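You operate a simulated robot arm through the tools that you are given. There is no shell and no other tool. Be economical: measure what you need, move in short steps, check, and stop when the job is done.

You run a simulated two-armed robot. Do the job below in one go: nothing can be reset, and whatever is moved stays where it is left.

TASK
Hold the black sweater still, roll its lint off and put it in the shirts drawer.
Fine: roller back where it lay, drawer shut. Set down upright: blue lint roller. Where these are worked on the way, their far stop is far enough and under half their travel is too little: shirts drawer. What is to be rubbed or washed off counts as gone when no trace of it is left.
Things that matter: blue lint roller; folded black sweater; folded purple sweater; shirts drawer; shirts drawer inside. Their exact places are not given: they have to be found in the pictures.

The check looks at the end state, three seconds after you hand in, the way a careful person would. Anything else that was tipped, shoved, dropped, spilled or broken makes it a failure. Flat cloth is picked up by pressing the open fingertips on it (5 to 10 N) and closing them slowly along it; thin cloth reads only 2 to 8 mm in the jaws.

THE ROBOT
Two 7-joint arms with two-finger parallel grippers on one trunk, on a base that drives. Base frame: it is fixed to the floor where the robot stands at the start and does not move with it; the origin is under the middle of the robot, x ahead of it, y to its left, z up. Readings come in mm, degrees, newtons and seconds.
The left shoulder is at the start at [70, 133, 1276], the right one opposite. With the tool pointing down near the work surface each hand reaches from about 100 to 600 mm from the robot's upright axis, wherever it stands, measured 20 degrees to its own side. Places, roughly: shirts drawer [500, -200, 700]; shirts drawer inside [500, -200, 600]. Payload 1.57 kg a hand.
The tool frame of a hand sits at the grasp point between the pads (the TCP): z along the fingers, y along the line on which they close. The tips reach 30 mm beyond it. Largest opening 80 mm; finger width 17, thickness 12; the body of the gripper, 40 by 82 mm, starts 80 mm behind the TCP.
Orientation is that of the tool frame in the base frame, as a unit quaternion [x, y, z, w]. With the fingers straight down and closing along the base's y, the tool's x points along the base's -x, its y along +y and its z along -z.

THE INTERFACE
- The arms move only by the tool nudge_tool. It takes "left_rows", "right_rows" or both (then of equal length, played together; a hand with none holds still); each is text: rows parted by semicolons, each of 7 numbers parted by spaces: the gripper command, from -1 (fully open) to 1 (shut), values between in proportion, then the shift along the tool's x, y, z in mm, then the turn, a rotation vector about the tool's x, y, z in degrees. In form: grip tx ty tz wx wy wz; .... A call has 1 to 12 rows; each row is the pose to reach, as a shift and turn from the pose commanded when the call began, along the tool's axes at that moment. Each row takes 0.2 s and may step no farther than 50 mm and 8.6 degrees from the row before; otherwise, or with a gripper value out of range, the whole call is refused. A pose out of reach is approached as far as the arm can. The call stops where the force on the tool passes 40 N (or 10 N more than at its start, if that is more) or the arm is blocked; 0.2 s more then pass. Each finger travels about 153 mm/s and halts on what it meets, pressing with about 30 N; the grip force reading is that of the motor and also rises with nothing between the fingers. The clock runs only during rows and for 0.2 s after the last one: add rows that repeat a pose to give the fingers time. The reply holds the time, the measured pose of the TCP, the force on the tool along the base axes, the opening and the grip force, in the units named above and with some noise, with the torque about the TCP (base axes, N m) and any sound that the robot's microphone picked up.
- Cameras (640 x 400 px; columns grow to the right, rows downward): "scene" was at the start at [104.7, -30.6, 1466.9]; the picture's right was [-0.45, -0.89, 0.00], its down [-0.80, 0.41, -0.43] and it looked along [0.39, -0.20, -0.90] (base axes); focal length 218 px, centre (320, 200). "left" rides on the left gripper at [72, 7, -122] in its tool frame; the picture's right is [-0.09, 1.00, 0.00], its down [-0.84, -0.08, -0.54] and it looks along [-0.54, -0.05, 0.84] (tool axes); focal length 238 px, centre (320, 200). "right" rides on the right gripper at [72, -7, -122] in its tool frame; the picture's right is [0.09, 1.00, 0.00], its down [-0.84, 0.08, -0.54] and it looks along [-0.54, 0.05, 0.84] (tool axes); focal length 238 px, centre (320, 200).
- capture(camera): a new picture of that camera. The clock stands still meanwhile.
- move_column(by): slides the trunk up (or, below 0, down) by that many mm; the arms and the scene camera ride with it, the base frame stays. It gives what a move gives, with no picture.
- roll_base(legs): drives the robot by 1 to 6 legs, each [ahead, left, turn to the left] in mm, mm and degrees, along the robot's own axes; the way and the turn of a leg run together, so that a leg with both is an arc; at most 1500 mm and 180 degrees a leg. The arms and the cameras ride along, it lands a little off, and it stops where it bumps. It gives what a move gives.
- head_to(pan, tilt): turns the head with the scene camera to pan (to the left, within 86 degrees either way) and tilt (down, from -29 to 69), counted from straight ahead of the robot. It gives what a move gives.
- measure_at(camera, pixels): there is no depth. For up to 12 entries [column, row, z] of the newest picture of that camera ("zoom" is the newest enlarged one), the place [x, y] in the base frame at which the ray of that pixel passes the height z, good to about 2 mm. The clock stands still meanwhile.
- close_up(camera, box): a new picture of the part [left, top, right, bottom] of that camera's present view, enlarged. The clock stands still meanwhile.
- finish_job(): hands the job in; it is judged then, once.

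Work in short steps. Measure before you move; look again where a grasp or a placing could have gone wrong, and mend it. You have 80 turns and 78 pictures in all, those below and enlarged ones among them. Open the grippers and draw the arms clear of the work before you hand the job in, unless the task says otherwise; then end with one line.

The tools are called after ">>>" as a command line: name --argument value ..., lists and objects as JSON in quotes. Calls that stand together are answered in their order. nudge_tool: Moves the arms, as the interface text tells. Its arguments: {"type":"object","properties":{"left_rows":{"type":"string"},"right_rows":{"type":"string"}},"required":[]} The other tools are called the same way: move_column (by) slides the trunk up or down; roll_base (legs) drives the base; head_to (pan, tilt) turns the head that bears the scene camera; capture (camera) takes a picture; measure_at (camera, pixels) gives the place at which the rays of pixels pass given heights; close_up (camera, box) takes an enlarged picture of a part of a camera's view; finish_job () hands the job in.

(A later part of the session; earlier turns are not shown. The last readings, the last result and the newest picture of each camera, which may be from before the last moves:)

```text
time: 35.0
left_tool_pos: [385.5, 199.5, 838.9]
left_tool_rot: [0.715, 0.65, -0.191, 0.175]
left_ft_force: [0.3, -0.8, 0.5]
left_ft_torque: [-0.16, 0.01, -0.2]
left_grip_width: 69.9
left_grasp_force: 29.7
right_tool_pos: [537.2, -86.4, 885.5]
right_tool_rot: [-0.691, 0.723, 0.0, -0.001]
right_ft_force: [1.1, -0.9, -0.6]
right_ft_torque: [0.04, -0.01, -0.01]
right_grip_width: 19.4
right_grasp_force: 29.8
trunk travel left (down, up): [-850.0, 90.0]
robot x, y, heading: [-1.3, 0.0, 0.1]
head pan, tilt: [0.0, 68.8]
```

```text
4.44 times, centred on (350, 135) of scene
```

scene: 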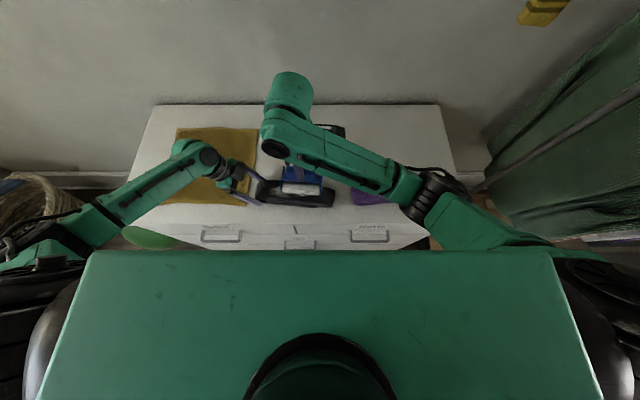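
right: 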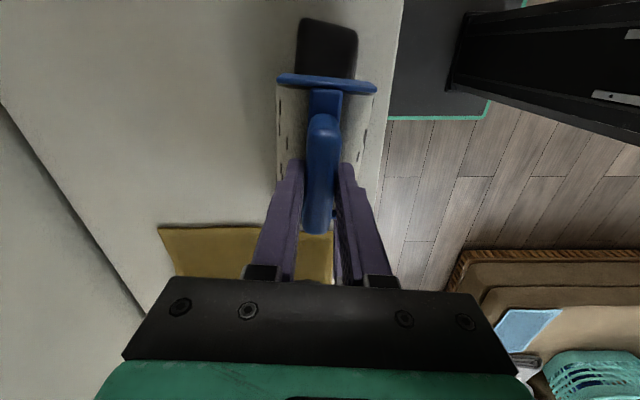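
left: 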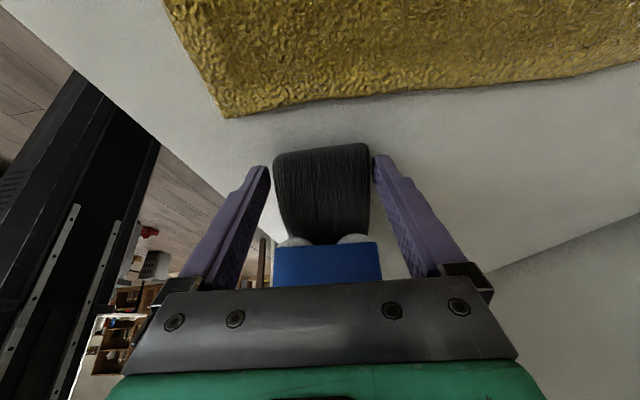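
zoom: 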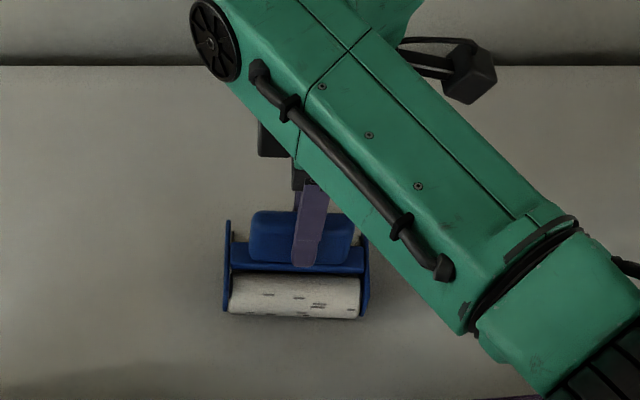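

The roller stands in its old place. I open the right hand and lift away; the left also releases the sweater and withdraws along its fingers.

>>> nudge_tool --right_rows "1 0 0 0.5 0 0 0;0.8 0 0 0.5 0 0 0;0.5 0 0 0.5 0 0 0;0 0 0 0.5 0 0 0;-0.5 0 0 0.5 0 0 0;-1 0 0 0.5 0 0 0;-1 0 0 0.5 0 0 0;-1 0 0 -20 0 0 0;-1 0 0 -60 0 0 0;-1 0 0 -100 0 0 0;-1 0 0 -100 0 0 0" --left_rows "0.5 0 0 0 0 0 0;0 0 0 0 0 0 0;-0.5 0 0 0 0 0 0;-1 0 0 0 0 0 0;-1 0 0 0 0 0 0;-1 0 0 -30 0 0 0;-1 0 0 -70 0 0 0;-1 0 0 -110 0 0 0;-1 0 0 -150 0 0 0;-1 0 0 -190 0 0 0;-1 0 0 -190 0 0 0"

>>> capture --camera "scene"

>>> capture --camera "right"

>>> capture --camera "left"

```text
time: 37.4
left_tool_pos: [395.0, 293.6, 1003.3]
left_tool_rot: [0.715, 0.649, -0.192, 0.174]
left_ft_force: [-0.3, -1.0, 0.6]
left_ft_torque: [0.03, 0.01, -0.05]
left_grip_width: 80.0
left_grasp_force: 0.2
right_tool_pos: [536.3, -86.9, 986.5]
right_tool_rot: [-0.692, 0.722, 0.0, 0.0]
right_ft_force: [-0.1, 0.3, 0.8]
right_ft_torque: [-0.01, 0.0, 0.03]
right_grip_width: 79.9
right_grasp_force: 0.1
trunk travel left (down, up): [-850.0, 90.0]
robot x, y, heading: [1.2, 1.3, 0.0]
head pan, tilt: [0.0, 68.8]
```

```text
42 pictures are left
```

scene: 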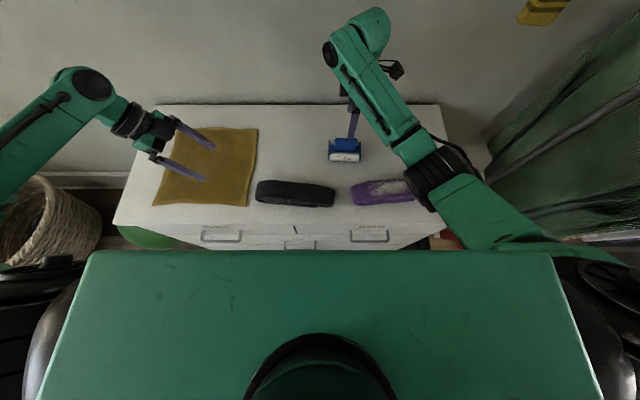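

```text
41 pictures are left
```

right: 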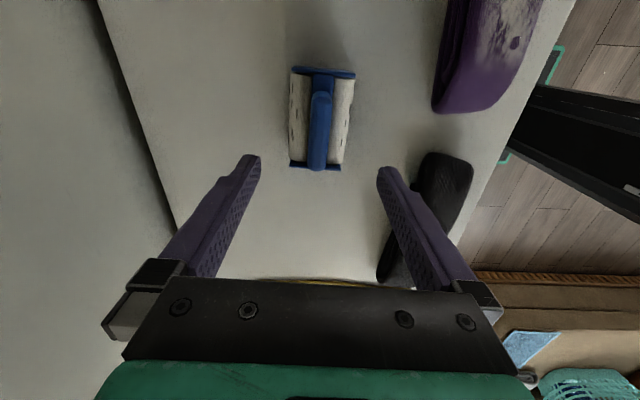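

```text
40 pictures are left
```

left: 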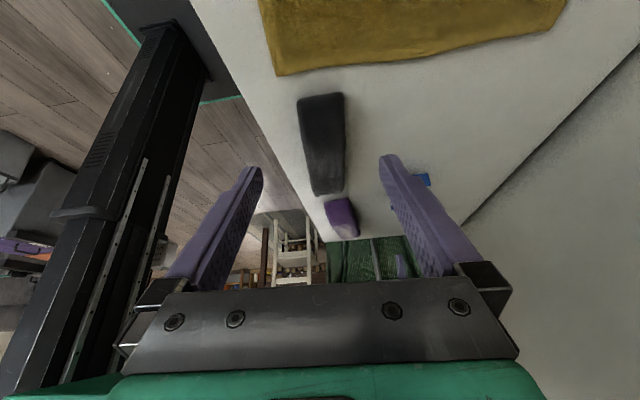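

The roller stands in place at (320,118) and the sweater lies clean. I untilt the left hand over the sweater's middle (374,85) and pull the right hand back toward the robot.

>>> nudge_tool --left_rows "-1 -22 0 31.6 0 5 0;-1 -44 0 63.2 0 10 0;-1 -66 -0.4 94.8 0 15 0;-1 -88 -0.6 126.5 0 20 0;-1 -110 -0.8 158 0 25 0;-1 -132.5 -0.9 189.7 0 30 0;-1 -132.5 -0.9 189.7 0 30 0" --right_rows "-1 26 17 -10 0 0 0;-1 52 34 -20 0 0 0;-1 77 52 -30 0 0 0;-1 103 69 -40 0 0 0;-1 129 86 -50 0 0 0;-1 154.7 103 -60 0 0 0;-1 154.7 103 -60 0 0 0"

>>> capture --camera "left"

>>> close_up --camera "scene" --box '[330, 190, 430, 250]'

```text
time: 39.0
left_tool_pos: [374.5, 85.3, 901.7]
left_tool_rot: [0.739, 0.674, 0.0, 0.0]
left_ft_force: [0.3, -0.5, -0.3]
left_ft_torque: [-0.01, 0.02, 0.0]
left_grip_width: 79.9
left_grasp_force: 0.1
right_tool_pos: [428.5, -237.8, 1047.5]
right_tool_rot: [-0.692, 0.722, -0.001, -0.001]
right_ft_force: [0.6, -0.4, 0.7]
right_ft_torque: [0.0, 0.0, -0.01]
right_grip_width: 79.9
right_grasp_force: 0.1
trunk travel left (down, up): [-850.0, 90.0]
robot x, y, heading: [-1.2, -1.4, -0.2]
head pan, tilt: [0.0, 68.8]
```

```text
39 pictures are left
```

left: 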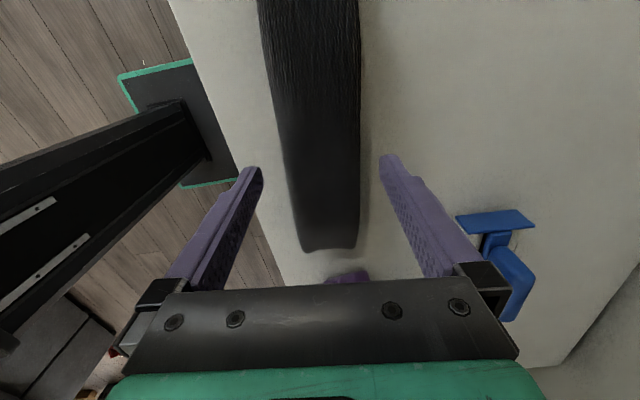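

```text
6.40 times, centred on (380, 220) of scene
```

zoom: 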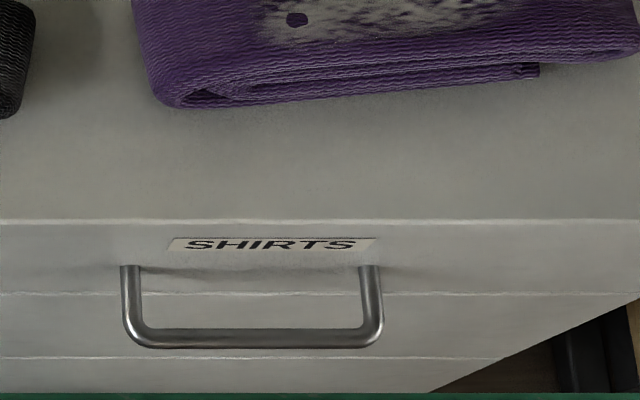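

The sweater lies between the left fingers; the SHIRTS handle is clear in the zoom with roots at row 266 and bar at row 338. I measure the handle and grasp the sweater: lower 64 mm, close, lift a little.

>>> measure_at --camera "zoom" --pixels '[[250, 220, 800], [130, 267, 720], [130, 267, 760], [370, 267, 740], [370, 267, 760], [250, 338, 700], [250, 338, 740], [250, 338, 760], [250, 293, 740], [250, 293, 700], [250, 357, 680], [250, 357, 640]]'

>>> nudge_tool --left_rows "-1 -1 0 30 0 0 0;-1 -1 0 55 0 0 0;-1 -1 0 65 0 0 0;-0.7 -1 0 65 0 0 0;-0.3 -1 0 65 0 0 0;0.3 -1 0 65 0 0 0;1 -1 0 65 0 0 0;1 -1 0 65 0 0 0;1 -1 0 65 0 0 0;1 -1 0 55 0 0 0;1 -1 0 35 0 0 0;1 -1 0 35 0 0 0"

>>> capture --camera "scene"

```text
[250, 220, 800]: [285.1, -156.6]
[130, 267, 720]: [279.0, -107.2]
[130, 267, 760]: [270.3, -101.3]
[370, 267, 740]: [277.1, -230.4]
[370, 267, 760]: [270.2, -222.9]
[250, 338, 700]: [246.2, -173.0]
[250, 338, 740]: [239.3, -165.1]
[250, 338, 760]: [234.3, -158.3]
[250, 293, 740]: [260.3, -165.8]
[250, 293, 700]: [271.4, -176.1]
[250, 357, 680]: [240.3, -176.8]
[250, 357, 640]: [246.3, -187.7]
```

```text
time: 41.6
left_tool_pos: [373.9, 85.6, 870.7]
left_tool_rot: [0.74, 0.673, -0.001, -0.001]
left_ft_force: [0.2, -0.1, -2.9]
left_ft_torque: [0.02, -0.01, 0.01]
left_grip_width: 69.7
left_grasp_force: 29.9
right_tool_pos: [428.2, -239.3, 1046.5]
right_tool_rot: [-0.692, 0.722, 0.0, 0.0]
right_ft_force: [-0.3, 0.0, 0.4]
right_ft_torque: [-0.02, 0.01, 0.02]
right_grip_width: 79.9
right_grasp_force: 0.1
trunk travel left (down, up): [-850.0, 90.0]
robot x, y, heading: [2.1, -1.1, -0.1]
head pan, tilt: [0.0, 68.8]
```

```text
37 pictures are left
```

scene: 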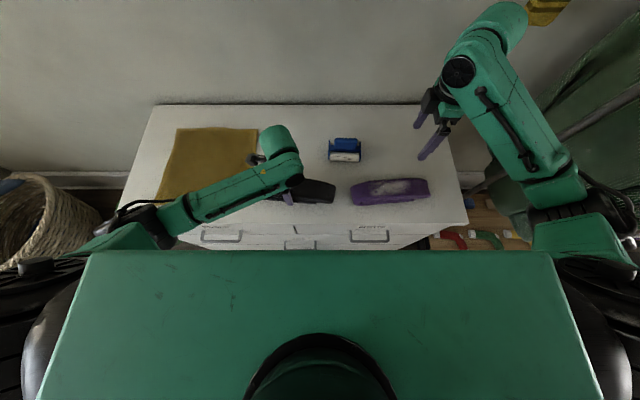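

The sweater is gripped (70 mm, 2.9 N). The handle bar is at about (246,-177,698), sticking out 38 mm. I lift the sweater to z≈1080 and draw it toward the robot before backing off.

>>> nudge_tool --left_rows "1 0 0 -40 0 0 0;1 0 0 -85 0 0 0;1 10 -14 -125 0 0 0;1 20 -28 -160 0 0 0;1 32 -44 -185 0 0 0;1 44 -62 -200 0 0 0;1 57 -80 -210 0 0 0;1 57 -80 -210 0 0 0"

>>> roll_base --legs '[[-280, 0, 0]]'

>>> move_column --by -130

>>> head_to --pan -15 --tilt 52

>>> capture --camera "scene"

```text
time: 43.4
left_tool_pos: [335.1, 122.2, 1053.0]
left_tool_rot: [0.74, 0.672, 0.0, 0.0]
left_ft_force: [-0.9, -0.2, -2.9]
left_ft_torque: [0.04, -0.02, 0.01]
left_grip_width: 69.8
left_grasp_force: 29.9
left hand out of reach, approached as far as the arm can: row 6, 7, 8
right_tool_pos: [427.6, -238.3, 1046.9]
right_tool_rot: [-0.691, 0.722, 0.001, -0.001]
right_ft_force: [-0.2, 0.4, 0.2]
right_ft_torque: [0.03, -0.06, -0.04]
right_grip_width: 80.1
right_grasp_force: 0.0
trunk travel left (down, up): [-850.0, 90.0]
robot x, y, heading: [3.4, 1.2, -0.1]
head pan, tilt: [0.0, 68.8]
```

```text
time: 45.4
left_tool_pos: [53.0, 123.7, 1050.9]
left_tool_rot: [0.738, 0.674, -0.001, -0.001]
left_ft_force: [-0.1, -0.7, -3.7]
left_ft_torque: [-0.01, 0.04, -0.02]
left_grip_width: 69.7
left_grasp_force: 30.0
right_tool_pos: [147.3, -237.6, 1044.3]
right_tool_rot: [-0.693, 0.721, 0.0, -0.001]
right_ft_force: [0.6, 0.3, -0.1]
right_ft_torque: [0.02, 0.0, -0.02]
right_grip_width: 79.8
right_grasp_force: 0.1
trunk travel left (down, up): [-850.0, 90.0]
robot x, y, heading: [-284.1, -1.2, 0.1]
head pan, tilt: [0.0, 68.8]
```

```text
time: 47.0
left_tool_pos: [51.5, 122.9, 922.7]
left_tool_rot: [0.739, 0.674, 0.0, -0.001]
left_ft_force: [-0.3, 0.3, -3.6]
left_ft_torque: [0.02, 0.0, 0.0]
left_grip_width: 69.8
left_grasp_force: 29.9
right_tool_pos: [146.4, -238.6, 917.0]
right_tool_rot: [-0.692, 0.722, 0.0, 0.0]
right_ft_force: [0.0, 0.1, 0.2]
right_ft_torque: [-0.01, 0.01, -0.01]
right_grip_width: 80.0
right_grasp_force: 0.0
trunk travel left (down, up): [-720.0, 220.0]
robot x, y, heading: [-282.8, -0.2, 0.5]
head pan, tilt: [0.0, 68.8]
```

```text
time: 47.8
left_tool_pos: [52.4, 123.6, 921.8]
left_tool_rot: [0.738, 0.674, 0.0, -0.001]
left_ft_force: [1.5, -0.8, -4.0]
left_ft_torque: [0.01, -0.01, -0.01]
left_grip_width: 69.9
left_grasp_force: 29.8
right_tool_pos: [146.5, -237.5, 915.4]
right_tool_rot: [-0.693, 0.721, 0.0, 0.0]
right_ft_force: [0.3, 0.0, -1.1]
right_ft_torque: [0.01, -0.02, -0.01]
right_grip_width: 80.1
right_grasp_force: 0.0
trunk travel left (down, up): [-720.0, 220.0]
robot x, y, heading: [-283.7, 0.3, 0.1]
head pan, tilt: [-15.0, 52.0]
```

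```text
36 pictures are left
```

scene: 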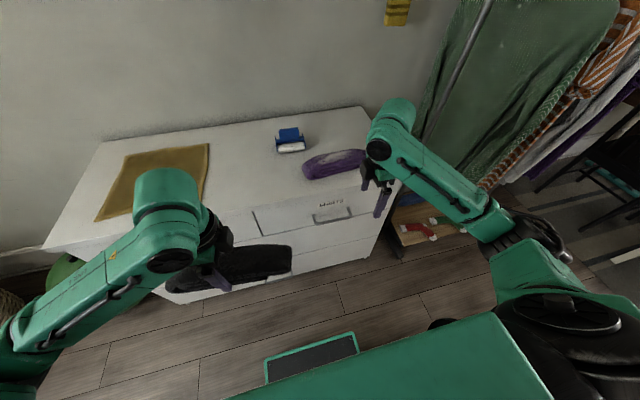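

The SHIRTS handle is visible at (333,217). I enlarge and measure it from this frontal view.

>>> close_up --camera "scene" --box '[240, 160, 400, 280]'

```text
3.33 times, centred on (320, 220) of scene
```

zoom: 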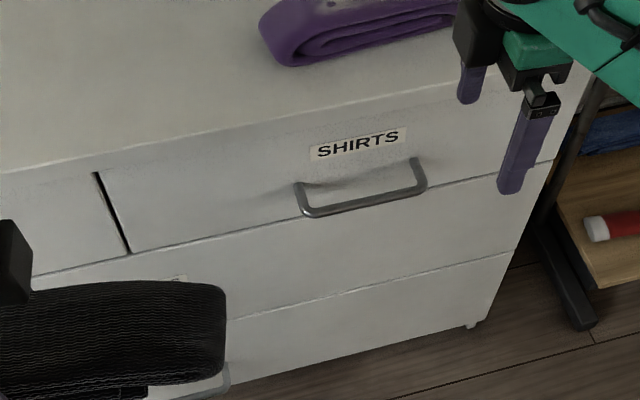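

>>> measure_at --camera "zoom" --pixels '[[311, 213, 698], [420, 190, 698], [365, 202, 698], [365, 202, 710], [365, 202, 690], [300, 184, 698], [412, 160, 698], [300, 184, 720], [412, 160, 720], [130, 252, 640], [130, 252, 660], [97, 175, 785]]'

```text
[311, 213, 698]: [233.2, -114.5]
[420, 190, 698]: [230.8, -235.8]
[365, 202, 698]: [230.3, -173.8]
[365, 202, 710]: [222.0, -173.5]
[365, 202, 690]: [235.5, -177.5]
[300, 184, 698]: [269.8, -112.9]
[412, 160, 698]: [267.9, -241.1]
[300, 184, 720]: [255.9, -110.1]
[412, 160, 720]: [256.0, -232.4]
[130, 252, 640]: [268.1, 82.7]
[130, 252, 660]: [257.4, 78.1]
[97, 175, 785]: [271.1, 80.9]
```

The two views agree on the bar at about x 252, z 667, y -175, front face at x≈287. I tilt the right hand 50° forward and bring it part-open to a pre-grasp 80 mm off the bar.

>>> nudge_tool --right_rows "0.15 -10.7 -4.4 31 8.3 0 -0.4;0.15 -21.4 -8.7 62 16.7 0 -0.8;0.15 -32 -13 92 25 0 -1.2;0.15 -42.8 -17.5 123 33.3 0 -1.7;0.15 -53.5 -22 154 41.7 0 -2.1;0.15 -64.2 -26.2 185 50 0 -2.5;0.15 -64.2 -26.2 185 50 0 -2.5"

>>> capture --camera "right"

>>> close_up --camera "scene" --box '[240, 160, 400, 280]'

```text
time: 49.4
left_tool_pos: [50.7, 122.2, 922.4]
left_tool_rot: [0.738, 0.675, 0.0, 0.0]
left_ft_force: [0.2, 0.4, -3.8]
left_ft_torque: [0.01, 0.02, -0.01]
left_grip_width: 69.8
left_grasp_force: 30.2
right_tool_pos: [175.1, -172.6, 730.4]
right_tool_rot: [0.644, -0.638, 0.304, -0.292]
right_ft_force: [0.4, -0.9, -0.2]
right_ft_torque: [0.0, 0.01, 0.03]
right_grip_width: 33.9
right_grasp_force: 0.0
trunk travel left (down, up): [-720.0, 220.0]
robot x, y, heading: [-286.9, -2.2, 0.0]
head pan, tilt: [-15.0, 52.0]
```

```text
34 pictures are left
```

right: 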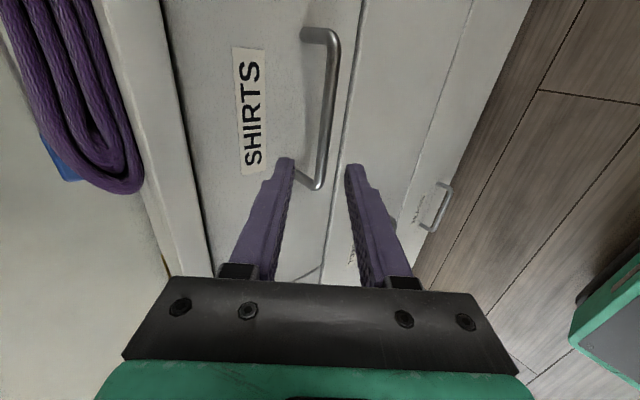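

```text
3.33 times, centred on (320, 220) of scene
```

zoom: 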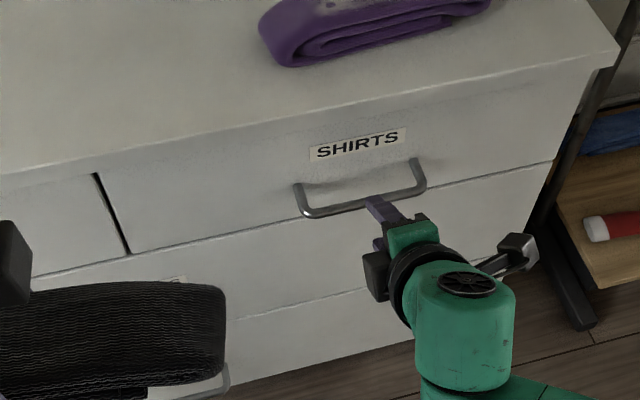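

The bar runs from (333,45) to (318,185) in the right picture, nearly between the fingers. I triangulate the bar from here.

>>> measure_at --camera "right" --pixels '[[331, 110, 667], [331, 110, 680], [331, 110, 655], [334, 50, 667], [317, 186, 667], [325, 150, 667], [298, 160, 667], [307, 35, 667]]'

```text
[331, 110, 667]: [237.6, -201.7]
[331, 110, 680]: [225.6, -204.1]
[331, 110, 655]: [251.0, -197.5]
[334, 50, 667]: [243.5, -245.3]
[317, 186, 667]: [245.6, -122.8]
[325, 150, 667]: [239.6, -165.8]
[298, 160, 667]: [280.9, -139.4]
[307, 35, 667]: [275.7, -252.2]
```

Combined estimate of the bar: x≈253, z≈657, i.e. about 7 mm toward the tool's +y. I shift 7 mm and advance 75 mm, then look.

>>> nudge_tool --right_rows "0.15 0 7 25 0 0 0;0.15 0 7 50 0 0 0;0.15 0 7 75 0 0 0;0.15 0 7 75 0 0 0"

>>> capture --camera "right"

>>> close_up --camera "scene" --box '[280, 180, 380, 255]'

```text
time: 50.4
left_tool_pos: [51.0, 124.2, 922.6]
left_tool_rot: [0.738, 0.674, 0.0, 0.0]
left_ft_force: [0.0, -0.6, -4.0]
left_ft_torque: [0.0, -0.01, -0.01]
left_grip_width: 69.5
left_grasp_force: 29.9
right_tool_pos: [228.9, -174.8, 676.1]
right_tool_rot: [0.643, -0.639, 0.304, -0.294]
right_ft_force: [-0.3, 0.0, 0.3]
right_ft_torque: [-0.03, 0.01, 0.01]
right_grip_width: 33.9
right_grasp_force: 0.1
trunk travel left (down, up): [-720.0, 220.0]
robot x, y, heading: [-282.6, -0.2, 0.2]
head pan, tilt: [-15.0, 52.0]
```

```text
32 pictures are left
```

right: 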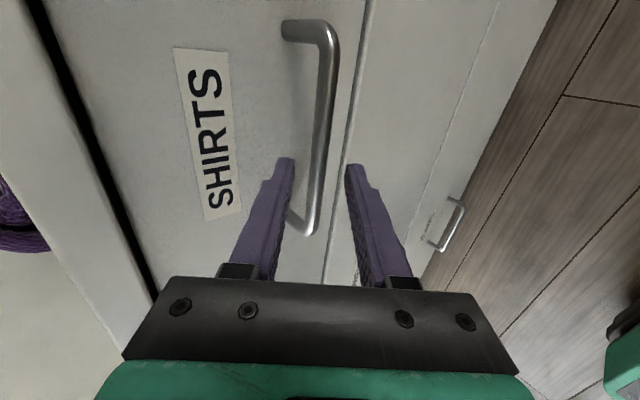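

```text
5.33 times, centred on (330, 218) of scene
```

zoom: 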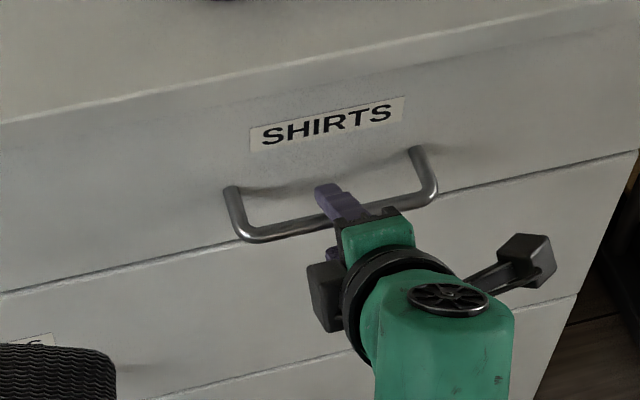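

The upper finger now reaches above the bar and the bar (col ≈320) is centred between the fingers. I advance 14 mm and close.

>>> nudge_tool --right_rows "0.15 0 0 7 0 0 0;0.15 0 0 14 0 0 0;0.5 0 0 14 0 0 0;1 0 0 14 0 0 0;1 0 0 14 0 0 0;1 0 0 14 0 0 0"

>>> capture --camera "right"

```text
time: 51.8
left_tool_pos: [49.8, 123.7, 921.9]
left_tool_rot: [0.738, 0.675, -0.001, 0.0]
left_ft_force: [-0.2, -0.1, -3.3]
left_ft_torque: [-0.01, 0.01, 0.01]
left_grip_width: 69.7
left_grasp_force: 30.4
right_tool_pos: [239.6, -175.1, 669.0]
right_tool_rot: [0.643, -0.639, 0.305, -0.293]
right_ft_force: [1.7, -1.4, 4.5]
right_ft_torque: [0.17, -0.11, -0.18]
right_grip_width: 11.7
right_grasp_force: 28.8
trunk travel left (down, up): [-720.0, 220.0]
robot x, y, heading: [-280.9, -0.8, -0.0]
head pan, tilt: [-15.0, 52.0]
```

```text
30 pictures are left
```

right: 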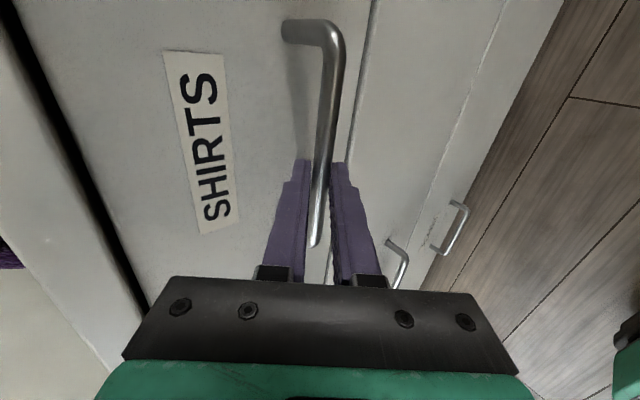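

The bar is held (11.7 mm). I pull straight out toward -x, 160 mm first.

>>> nudge_tool --right_rows "1 0 6.4 -7.7 0 0 0;1 0 16 -19.2 0 0 0;1 0 29 -34.5 0 0 0;1 0 45 -53.7 0 0 0;1 0 61 -72.9 0 0 0;1 0 77.2 -92 0 0 0;1 0 90 -107.4 0 0 0;1 0 102.9 -122.7 0 0 0;1 0 102.9 -122.7 0 0 0"

>>> capture --camera "scene"

```text
time: 53.8
left_tool_pos: [52.6, 122.6, 923.1]
left_tool_rot: [0.738, 0.674, 0.0, -0.001]
left_ft_force: [-0.2, 0.1, -4.2]
left_ft_torque: [0.06, -0.05, -0.03]
left_grip_width: 69.8
left_grasp_force: 30.0
right_tool_pos: [77.4, -175.0, 669.0]
right_tool_rot: [0.644, -0.639, 0.303, -0.292]
right_ft_force: [-0.7, 1.9, -5.1]
right_ft_torque: [-0.15, 0.09, -0.52]
right_grip_width: 11.6
right_grasp_force: 29.1
trunk travel left (down, up): [-720.0, 220.0]
robot x, y, heading: [-284.9, 1.8, 0.1]
head pan, tilt: [-15.0, 52.0]
```

```text
29 pictures are left
```

scene: 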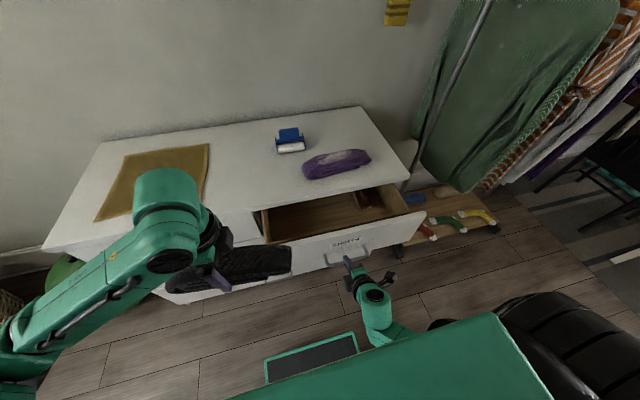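

Drawer is 162 mm out. I pull on toward its stop.

>>> nudge_tool --right_rows "1 0 9 -10.7 0 0 0;1 0 19.3 -23 0 0 0;1 0 32 -38.4 0 0 0;1 0 45 -53.7 0 0 0;1 0 57.9 -69 0 0 0;1 0 70.7 -84.4 0 0 0;1 0 83.6 -99.7 0 0 0;1 0 96.5 -115 0 0 0"

>>> capture --camera "scene"

```text
time: 55.6
left_tool_pos: [51.0, 122.9, 921.6]
left_tool_rot: [0.739, 0.674, -0.001, 0.001]
left_ft_force: [0.6, 0.3, -2.8]
left_ft_torque: [0.05, -0.01, -0.02]
left_grip_width: 70.0
left_grasp_force: 30.0
right_tool_pos: [-72.5, -175.7, 669.3]
right_tool_rot: [0.644, -0.638, 0.304, -0.293]
right_ft_force: [-1.0, 2.8, -13.0]
right_ft_torque: [0.41, 0.14, 0.04]
right_grip_width: 11.8
right_grasp_force: 29.3
trunk travel left (down, up): [-720.0, 220.0]
robot x, y, heading: [-283.9, 0.2, 0.0]
head pan, tilt: [-15.0, 52.0]
```

```text
28 pictures are left
```

scene: 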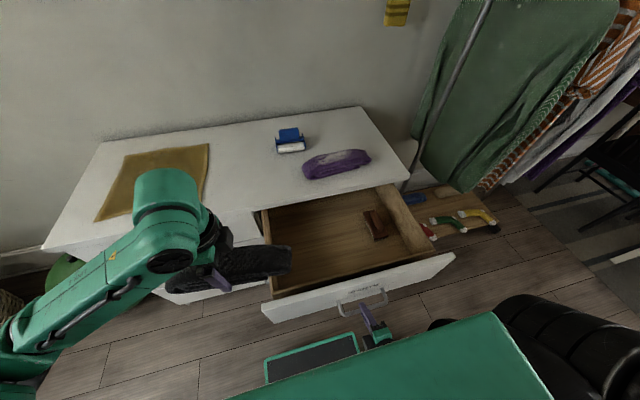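

The drawer is 312 mm out. I release the handle, back the right hand off and raise it to the right side, out of the way.

>>> nudge_tool --right_rows "0.6 0 0 0 0 0 0;0.15 0 0 0 0 0 0;0.15 0 0 0 0 0 0;0.15 0 0 -20 0 0 0;0.15 0 0 -40 0 0 0;0.15 40 0 -40 0 0 0;0.15 80 0 -40 0 0 0;0.15 115 -20 -55 0 0 0;0.15 145 -45 -70 0 0 0;0.15 165 -75 -85 0 0 0;0.15 180 -105 -100 0 0 0;0.15 180 -105 -100 0 0 0"

>>> capture --camera "scene"

>>> close_up --camera "scene" --box '[240, 170, 470, 330]'

```text
time: 58.2
left_tool_pos: [51.0, 121.5, 921.7]
left_tool_rot: [0.739, 0.674, -0.001, 0.0]
left_ft_force: [-0.4, -0.7, -3.1]
left_ft_torque: [-0.02, -0.01, 0.0]
left_grip_width: 69.8
left_grasp_force: 30.1
right_tool_pos: [-80.4, -354.9, 818.4]
right_tool_rot: [0.643, -0.639, 0.305, -0.292]
right_ft_force: [0.1, -1.2, 0.4]
right_ft_torque: [0.0, -0.02, 0.02]
right_grip_width: 33.9
right_grasp_force: 0.1
trunk travel left (down, up): [-720.0, 220.0]
robot x, y, heading: [-283.6, -0.0, 0.3]
head pan, tilt: [-15.0, 52.0]
```

```text
27 pictures are left
```

scene: 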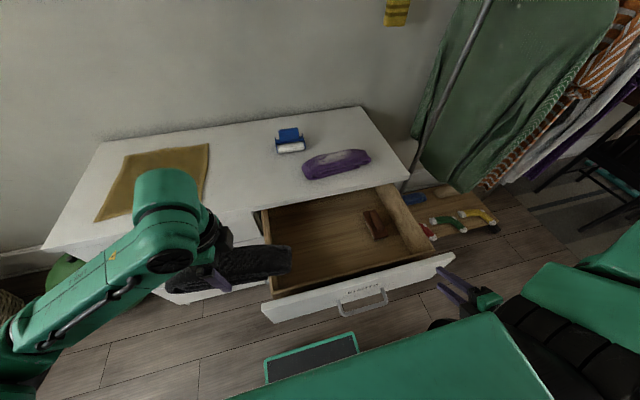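

```text
2.50 times, centred on (355, 250) of scene
```

zoom: 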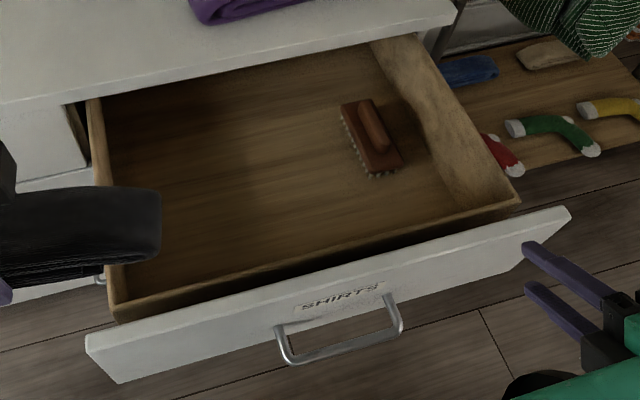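

The drawer holds a clothes brush near (372,135) of the zoom. I measure the interior and brush to choose the spot.

>>> measure_at --camera "zoom" --pixels '[[340, 105, 620], [375, 178, 620], [400, 160, 620], [345, 110, 660], [112, 300, 750], [92, 100, 750], [120, 265, 620], [110, 110, 620], [518, 200, 750], [455, 200, 620], [85, 340, 785], [570, 212, 785]]'

```text
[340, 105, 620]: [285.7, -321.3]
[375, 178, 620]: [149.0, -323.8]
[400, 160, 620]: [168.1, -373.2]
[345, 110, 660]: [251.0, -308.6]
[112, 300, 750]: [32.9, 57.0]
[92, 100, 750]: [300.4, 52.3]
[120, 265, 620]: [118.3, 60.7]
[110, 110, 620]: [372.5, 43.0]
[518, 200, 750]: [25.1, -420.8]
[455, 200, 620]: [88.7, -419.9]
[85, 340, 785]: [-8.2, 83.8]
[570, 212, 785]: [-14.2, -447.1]
```

Free space: y -250..50, x 40..285; the brush is at y<-308. I bring the sweater to (165,-120) above the drawer, turned parallel to y.

>>> nudge_tool --left_rows "1 -32 18 0 0 0 -0.7;1 -65 37 0 0 0 -1.4;1 -98 57 0 0 0 -2.1;1 -131 76 0 0 0 -2.8;1 -164 96 10 0 0 -3.5;1 -197 116 35 0 0 -4.2;1 -230 136 60 0 0 -5;1 -230 136 60 0 0 -5"

>>> capture --camera "scene"

>>> capture --camera "left"

```text
time: 60.0
left_tool_pos: [166.5, -118.7, 862.3]
left_tool_rot: [0.709, 0.705, -0.001, 0.001]
left_ft_force: [-0.6, 0.3, -2.7]
left_ft_torque: [0.02, -0.01, 0.0]
left_grip_width: 69.9
left_grasp_force: 29.6
right_tool_pos: [-79.5, -353.4, 818.6]
right_tool_rot: [0.643, -0.639, 0.305, -0.292]
right_ft_force: [0.8, -0.5, -0.6]
right_ft_torque: [-0.02, -0.01, -0.02]
right_grip_width: 33.8
right_grasp_force: 0.1
trunk travel left (down, up): [-720.0, 220.0]
robot x, y, heading: [-284.5, 0.2, -0.0]
head pan, tilt: [-15.0, 52.0]
```

```text
25 pictures are left
```

scene: 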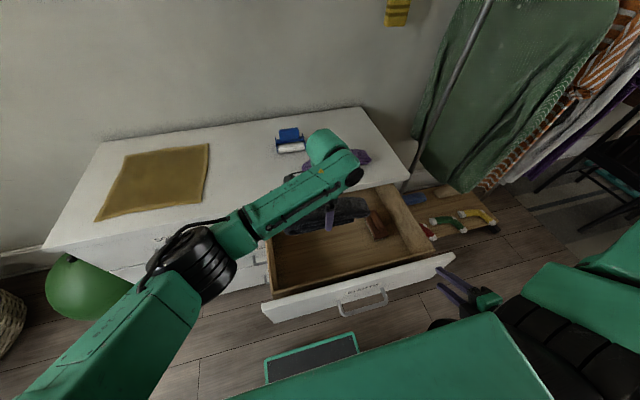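

```text
24 pictures are left
```

left: 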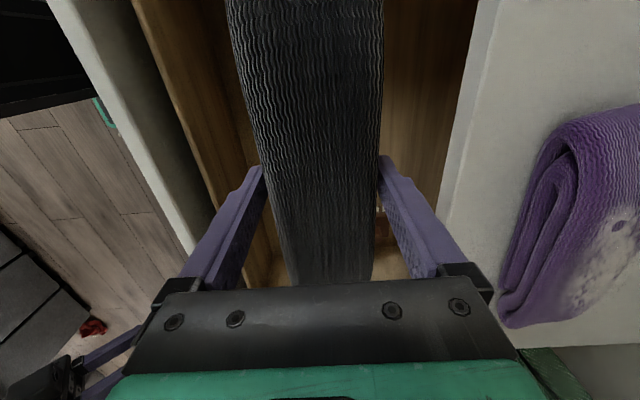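

The sweater is centred over the empty part. I lower it about 185 mm, still short of the drawer floor, and check.

>>> nudge_tool --left_rows "1 0 0 35 0 0 0;1 0 0 70 0 0 0;1 0 0 105 0 0 0;1 0 0 140 0 0 0;1 0 0 165 0 0 0;1 0 0 185 0 0 0;1 0 0 185 0 0 0"

>>> capture --camera "scene"

>>> capture --camera "left"

```text
time: 61.6
left_tool_pos: [175.2, -95.3, 686.5]
left_tool_rot: [0.7, 0.714, 0.009, 0.001]
left_ft_force: [0.4, 0.6, -2.3]
left_ft_torque: [0.04, 0.01, -0.01]
left_grip_width: 69.4
left_grasp_force: 29.8
left hand out of reach, approached as far as the arm can: row 5, 6, 7
right_tool_pos: [-79.8, -353.2, 818.4]
right_tool_rot: [0.643, -0.639, 0.304, -0.293]
right_ft_force: [-0.4, 0.0, -1.5]
right_ft_torque: [0.0, -0.01, -0.01]
right_grip_width: 34.2
right_grasp_force: 0.0
trunk travel left (down, up): [-720.0, 220.0]
robot x, y, heading: [-283.7, -4.0, 0.1]
head pan, tilt: [-15.0, 52.0]
```

```text
23 pictures are left
```

scene: 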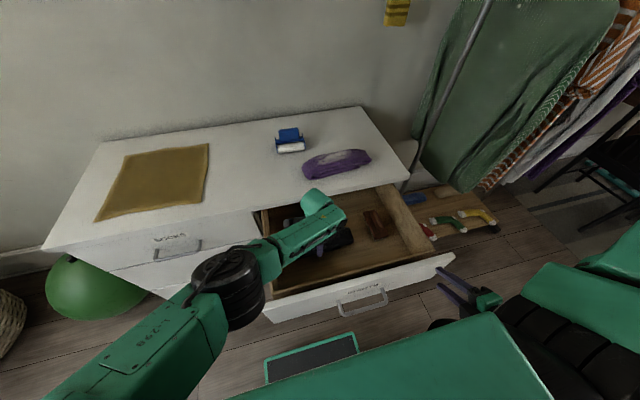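

```text
22 pictures are left
```

left: 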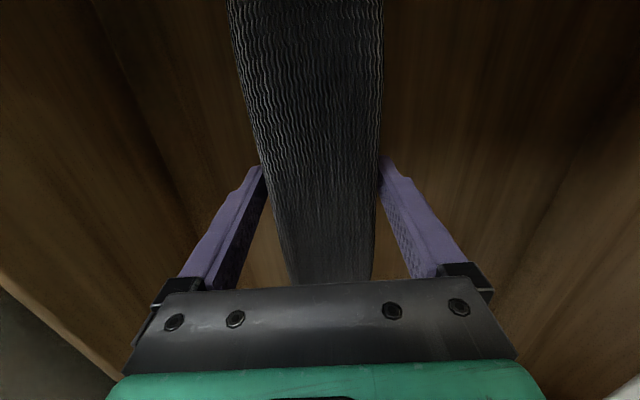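

The left arm is nearly stretched (TCP z 686), so I lower the trunk by 25 mm instead, which brings the sweater close to the floor of the drawer.

>>> move_column --by -25

>>> nudge_tool --left_rows "1 0 0 0 0 0 0;1 0 0 0 0 0 0"

```text
time: 62.3
left_tool_pos: [172.4, -93.5, 658.7]
left_tool_rot: [0.701, 0.713, 0.01, -0.002]
left_ft_force: [-1.1, 0.7, -3.6]
left_ft_torque: [0.01, -0.02, -0.01]
left_grip_width: 69.8
left_grasp_force: 30.3
right_tool_pos: [-79.6, -354.1, 793.1]
right_tool_rot: [0.644, -0.638, 0.305, -0.293]
right_ft_force: [0.9, -0.6, 0.7]
right_ft_torque: [0.01, -0.06, -0.01]
right_grip_width: 34.0
right_grasp_force: 0.0
trunk travel left (down, up): [-695.0, 245.0]
robot x, y, heading: [-284.3, -2.5, -0.1]
head pan, tilt: [-15.0, 52.0]
```

```text
time: 62.9
left_tool_pos: [170.9, -92.0, 658.3]
left_tool_rot: [0.701, 0.714, 0.009, -0.002]
left_ft_force: [-0.4, 0.6, -3.9]
left_ft_torque: [0.03, -0.01, -0.03]
left_grip_width: 69.7
left_grasp_force: 30.1
right_tool_pos: [-79.4, -354.2, 792.9]
right_tool_rot: [0.644, -0.639, 0.305, -0.292]
right_ft_force: [-0.2, -0.2, -0.2]
right_ft_torque: [0.02, 0.0, 0.0]
right_grip_width: 34.3
right_grasp_force: 0.1
trunk travel left (down, up): [-695.0, 245.0]
robot x, y, heading: [-285.1, 0.0, 0.1]
head pan, tilt: [-15.0, 52.0]
```

No floor contact yet (-3.6 N, just weight). I lower in small trunk steps until the floor carries it.

>>> move_column --by -5

>>> move_column --by -4

>>> capture --camera "left"

```text
time: 63.4
left_tool_pos: [169.5, -91.5, 652.2]
left_tool_rot: [0.7, 0.714, 0.008, -0.005]
left_ft_force: [-0.1, 0.4, -4.5]
left_ft_torque: [0.01, 0.0, 0.0]
left_grip_width: 69.9
left_grasp_force: 30.3
right_tool_pos: [-78.4, -353.0, 789.3]
right_tool_rot: [0.644, -0.638, 0.305, -0.292]
right_ft_force: [-0.7, -0.7, -0.8]
right_ft_torque: [0.0, -0.05, 0.02]
right_grip_width: 33.7
right_grasp_force: 0.1
trunk travel left (down, up): [-690.0, 250.0]
robot x, y, heading: [-284.4, -1.5, -0.0]
head pan, tilt: [-15.0, 52.0]
```

```text
time: 64.0
left_tool_pos: [170.5, -92.1, 648.6]
left_tool_rot: [0.701, 0.714, 0.008, -0.004]
left_ft_force: [-0.3, 0.4, -3.6]
left_ft_torque: [0.02, 0.02, 0.0]
left_grip_width: 70.1
left_grasp_force: 30.2
right_tool_pos: [-79.2, -352.9, 784.1]
right_tool_rot: [0.643, -0.639, 0.304, -0.293]
right_ft_force: [-0.2, 0.3, 0.3]
right_ft_torque: [-0.01, -0.03, -0.01]
right_grip_width: 34.0
right_grasp_force: 0.1
trunk travel left (down, up): [-686.0, 254.0]
robot x, y, heading: [-282.8, -3.4, 0.1]
head pan, tilt: [-15.0, 52.0]
```

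```text
21 pictures are left
```

left: 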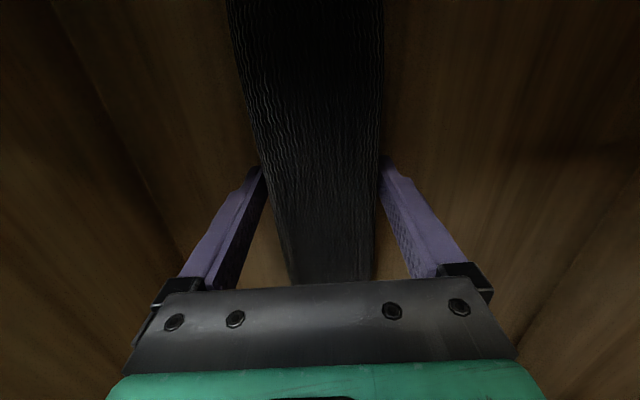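

Still hanging free at TCP z 648; I continue down in small steps.

>>> move_column --by -5

>>> move_column --by -4

>>> move_column --by -3

```text
time: 64.5
left_tool_pos: [169.5, -91.3, 643.8]
left_tool_rot: [0.701, 0.714, 0.009, -0.003]
left_ft_force: [-1.2, 2.1, 9.3]
left_ft_torque: [-0.15, 0.44, 0.01]
left_grip_width: 69.9
left_grasp_force: 30.1
right_tool_pos: [-80.0, -352.1, 780.0]
right_tool_rot: [0.643, -0.639, 0.305, -0.293]
right_ft_force: [0.4, -0.5, -1.0]
right_ft_torque: [0.01, 0.02, -0.02]
right_grip_width: 34.4
right_grasp_force: 0.1
trunk travel left (down, up): [-681.0, 259.0]
robot x, y, heading: [-283.8, -0.3, 0.3]
head pan, tilt: [-15.0, 52.0]
```

```text
time: 65.0
left_tool_pos: [168.9, -90.0, 642.2]
left_tool_rot: [0.701, 0.713, 0.01, -0.002]
left_ft_force: [-1.0, 3.4, 34.0]
left_ft_torque: [0.18, 1.1, -0.04]
left_grip_width: 70.2
left_grasp_force: 30.2
right_tool_pos: [-82.1, -353.7, 777.6]
right_tool_rot: [0.643, -0.638, 0.306, -0.294]
right_ft_force: [0.2, 0.2, -1.1]
right_ft_torque: [0.02, 0.01, 0.03]
right_grip_width: 34.0
right_grasp_force: 0.0
trunk travel left (down, up): [-677.0, 263.0]
robot x, y, heading: [-282.8, -1.6, 0.2]
head pan, tilt: [-15.0, 52.0]
```

```text
time: 65.5
left_tool_pos: [169.5, -91.7, 639.4]
left_tool_rot: [0.701, 0.713, 0.01, -0.001]
left_ft_force: [-1.7, 5.6, 30.8]
left_ft_torque: [0.19, 0.92, -0.13]
left_grip_width: 70.0
left_grasp_force: 29.6
right_tool_pos: [-82.0, -352.6, 774.3]
right_tool_rot: [0.642, -0.638, 0.306, -0.294]
right_ft_force: [0.0, -0.6, 0.0]
right_ft_torque: [0.03, 0.06, -0.02]
right_grip_width: 34.0
right_grasp_force: 0.1
trunk travel left (down, up): [-674.0, 266.0]
robot x, y, heading: [-281.3, 3.5, 0.2]
head pan, tilt: [-15.0, 52.0]
```

The floor carries it (30 N). I ease up 4 mm, open the left hand, then lift out vertically with the trunk.

>>> move_column --by 4

>>> nudge_tool --left_rows "0.5 0 0 0 0 0 0;-0.3 0 0 0 0 0 0;-1 0 0 0 0 0 0;-1 0 0 0 0 0 0;-1 0 0 0 0 0 0"

>>> move_column --by 60

>>> capture --camera "left"

```text
time: 66.1
left_tool_pos: [171.1, -93.0, 640.3]
left_tool_rot: [0.701, 0.714, 0.008, -0.003]
left_ft_force: [-0.3, -1.2, -2.4]
left_ft_torque: [-0.01, 0.01, 0.02]
left_grip_width: 69.8
left_grasp_force: 30.0
right_tool_pos: [-80.6, -354.0, 775.8]
right_tool_rot: [0.642, -0.639, 0.305, -0.293]
right_ft_force: [-0.1, 0.7, -0.3]
right_ft_torque: [-0.03, -0.01, -0.01]
right_grip_width: 33.9
right_grasp_force: 0.0
trunk travel left (down, up): [-678.0, 262.0]
robot x, y, heading: [-281.7, 0.2, 0.4]
head pan, tilt: [-15.0, 52.0]
```

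```text
time: 67.3
left_tool_pos: [170.7, -91.1, 641.0]
left_tool_rot: [0.7, 0.714, 0.008, -0.004]
left_ft_force: [-0.3, 0.2, 0.9]
left_ft_torque: [0.0, -0.01, 0.0]
left_grip_width: 80.1
left_grasp_force: 0.1
right_tool_pos: [-81.2, -353.6, 776.0]
right_tool_rot: [0.643, -0.638, 0.305, -0.293]
right_ft_force: [0.0, 0.0, -0.2]
right_ft_torque: [-0.01, -0.02, 0.0]
right_grip_width: 33.8
right_grasp_force: 0.1
trunk travel left (down, up): [-678.0, 262.0]
robot x, y, heading: [-281.1, -2.4, 0.3]
head pan, tilt: [-15.0, 52.0]
```

```text
time: 68.3
left_tool_pos: [171.1, -91.4, 700.7]
left_tool_rot: [0.7, 0.714, 0.009, -0.004]
left_ft_force: [0.4, 0.8, 0.1]
left_ft_torque: [0.01, 0.03, -0.04]
left_grip_width: 80.1
left_grasp_force: 0.0
right_tool_pos: [-79.4, -353.7, 837.0]
right_tool_rot: [0.642, -0.639, 0.305, -0.293]
right_ft_force: [-0.7, -0.4, 0.1]
right_ft_torque: [0.05, -0.01, -0.01]
right_grip_width: 34.2
right_grasp_force: 0.2
trunk travel left (down, up): [-738.0, 202.0]
robot x, y, heading: [-285.3, 0.9, 0.2]
head pan, tilt: [-15.0, 52.0]
```

```text
20 pictures are left
```

left: 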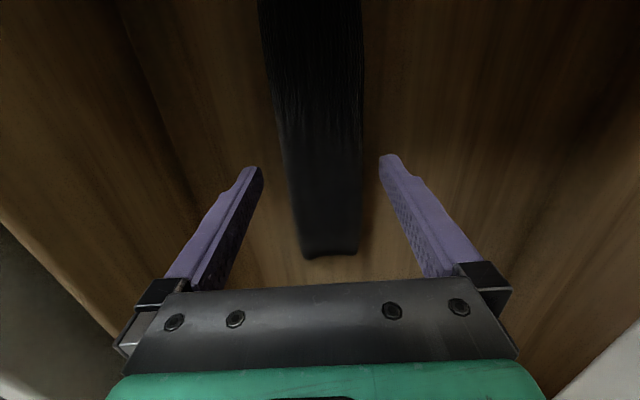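

The sweater stays in the drawer, fingers clear. I raise the trunk 170 mm to bring the left hand above the drawer walls, then swing it to the left.

>>> move_column --by 170

>>> nudge_tool --left_rows "-1 25 -15 -25 0 0 0;-1 60 -35 -45 0 0 0;-1 100 -55 -50 0 0 0;-1 140 -75 -50 0 0 0;-1 180 -95 -50 0 0 0;-1 220 -115 -50 0 0 0;-1 260 -130 -50 0 0 0;-1 260 -130 -50 0 0 0"

>>> capture --camera "scene"

```text
time: 70.2
left_tool_pos: [170.4, -91.5, 869.0]
left_tool_rot: [0.7, 0.714, 0.008, -0.005]
left_ft_force: [0.0, -0.8, 0.6]
left_ft_torque: [0.0, 0.03, 0.0]
left_grip_width: 80.1
left_grasp_force: 0.2
right_tool_pos: [-78.9, -354.2, 1006.7]
right_tool_rot: [0.643, -0.639, 0.305, -0.294]
right_ft_force: [-0.1, 0.8, 0.2]
right_ft_torque: [0.0, 0.0, -0.05]
right_grip_width: 33.8
right_grasp_force: 0.1
trunk travel left (down, up): [-908.0, 32.0]
robot x, y, heading: [-284.4, -4.1, 0.3]
head pan, tilt: [-15.0, 52.0]
```

```text
time: 72.0
left_tool_pos: [32.7, 153.0, 923.5]
left_tool_rot: [0.709, 0.705, 0.001, 0.001]
left_ft_force: [-0.2, 0.2, -0.2]
left_ft_torque: [0.01, -0.01, -0.02]
left_grip_width: 80.3
left_grasp_force: 0.0
right_tool_pos: [-78.3, -353.6, 1007.3]
right_tool_rot: [0.643, -0.638, 0.305, -0.293]
right_ft_force: [-0.3, 0.2, -0.2]
right_ft_torque: [0.01, 0.02, 0.0]
right_grip_width: 34.1
right_grasp_force: 0.1
trunk travel left (down, up): [-908.0, 32.0]
robot x, y, heading: [-286.7, -1.7, 0.2]
head pan, tilt: [-15.0, 52.0]
```

```text
19 pictures are left
```

scene: 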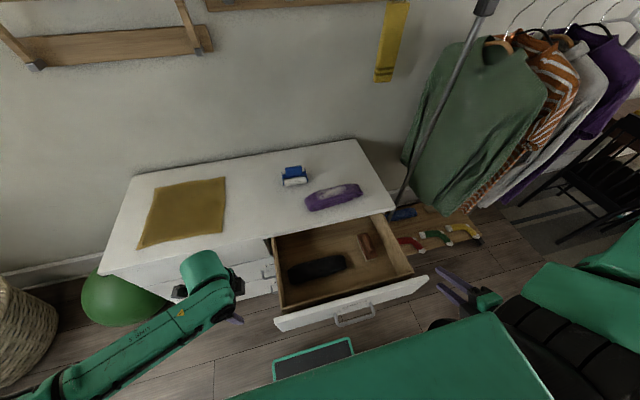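

The sweater lies in the drawer beside the brush. To shut it, I lower the trunk 100 mm and bring the closed right fingertips in front of the drawer face above the handle.

>>> move_column --by -100

>>> nudge_tool --right_rows "1 -30 18 17 0 0 0;1 -60 36 34 0 0 0;1 -90 54.5 51 0 0 0;1 -120 73 68 0 0 0;1 -150 91 85 0 0 0;1 -179 109 101.5 0 0 0;1 -179 109 101.5 0 0 0"

>>> close_up --camera "scene" --box '[220, 180, 460, 360]'

>>> capture --camera "right"

```text
time: 73.3
left_tool_pos: [33.0, 153.1, 824.2]
left_tool_rot: [0.708, 0.706, 0.0, 0.0]
left_ft_force: [0.1, 0.1, 0.3]
left_ft_torque: [0.0, -0.01, 0.03]
left_grip_width: 79.9
left_grasp_force: 0.1
right_tool_pos: [-80.0, -353.4, 905.7]
right_tool_rot: [0.643, -0.639, 0.304, -0.294]
right_ft_force: [0.5, -0.2, 0.4]
right_ft_torque: [-0.01, -0.03, -0.01]
right_grip_width: 33.9
right_grasp_force: 0.0
trunk travel left (down, up): [-808.0, 132.0]
robot x, y, heading: [-287.3, -2.2, 0.0]
head pan, tilt: [-15.0, 52.0]
```

```text
time: 74.9
left_tool_pos: [31.8, 151.6, 822.8]
left_tool_rot: [0.708, 0.706, 0.0, 0.0]
left_ft_force: [0.1, -0.3, -0.4]
left_ft_torque: [-0.01, -0.03, -0.04]
left_grip_width: 79.9
left_grasp_force: 0.0
right_tool_pos: [-72.9, -180.0, 754.0]
right_tool_rot: [0.644, -0.638, 0.304, -0.293]
right_ft_force: [0.6, -0.2, -0.3]
right_ft_torque: [0.0, -0.03, 0.0]
right_grip_width: 0.0
right_grasp_force: 21.3
trunk travel left (down, up): [-808.0, 132.0]
robot x, y, heading: [-284.1, 2.2, 0.5]
head pan, tilt: [-15.0, 52.0]
```

```text
2.22 times, centred on (340, 270) of scene
```

zoom: 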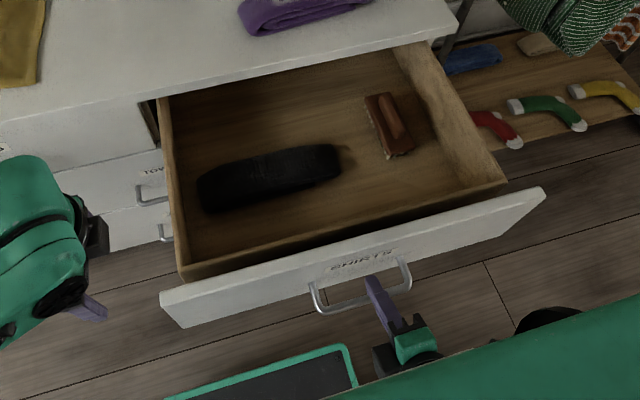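

```text
17 pictures are left
```

right: 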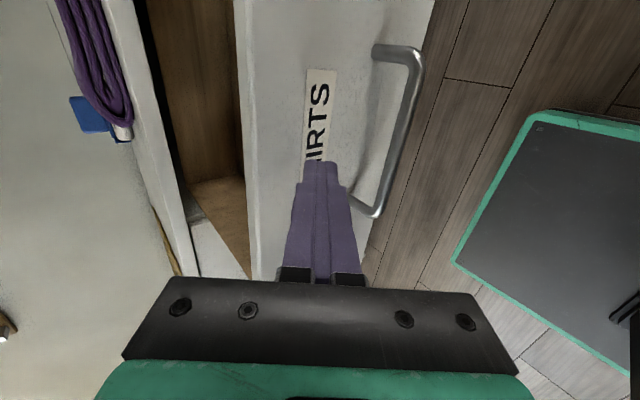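

The fingertips point at the label area of the drawer face. I push it in along +x, 215 mm in this call.

>>> nudge_tool --right_rows "1 0 -6.4 7.7 0 0 0;1 0 -12.9 15.3 0 0 0;1 0 -22.5 26.8 0 0 0;1 0 -35.4 42.2 0 0 0;1 0 -48.2 57.5 0 0 0;1 0 -61 72.9 0 0 0;1 0 -74 88.2 0 0 0;1 0 -86.8 103.5 0 0 0;1 0 -99.7 118.9 0 0 0;1 0 -112.5 134.2 0 0 0;1 0 -125.4 149.6 0 0 0;1 0 -138 164.9 0 0 0"

>>> capture --camera "scene"

```text
time: 77.5
left_tool_pos: [32.2, 152.4, 823.4]
left_tool_rot: [0.708, 0.706, -0.001, 0.0]
left_ft_force: [-0.4, -0.1, -0.8]
left_ft_torque: [-0.02, 0.02, -0.02]
left_grip_width: 79.8
left_grasp_force: 0.1
right_tool_pos: [143.8, -178.0, 754.7]
right_tool_rot: [0.643, -0.639, 0.304, -0.292]
right_ft_force: [-0.6, -0.2, -0.8]
right_ft_torque: [-0.01, -0.01, 0.01]
right_grip_width: 0.1
right_grasp_force: 21.6
trunk travel left (down, up): [-808.0, 132.0]
robot x, y, heading: [-285.2, -0.8, -0.0]
head pan, tilt: [-15.0, 52.0]
```

```text
16 pictures are left
```

scene: 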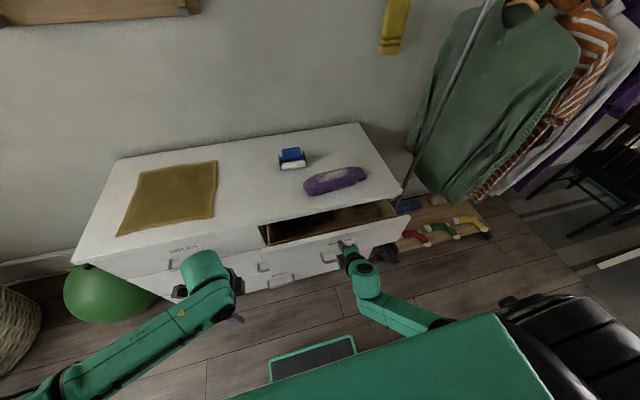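

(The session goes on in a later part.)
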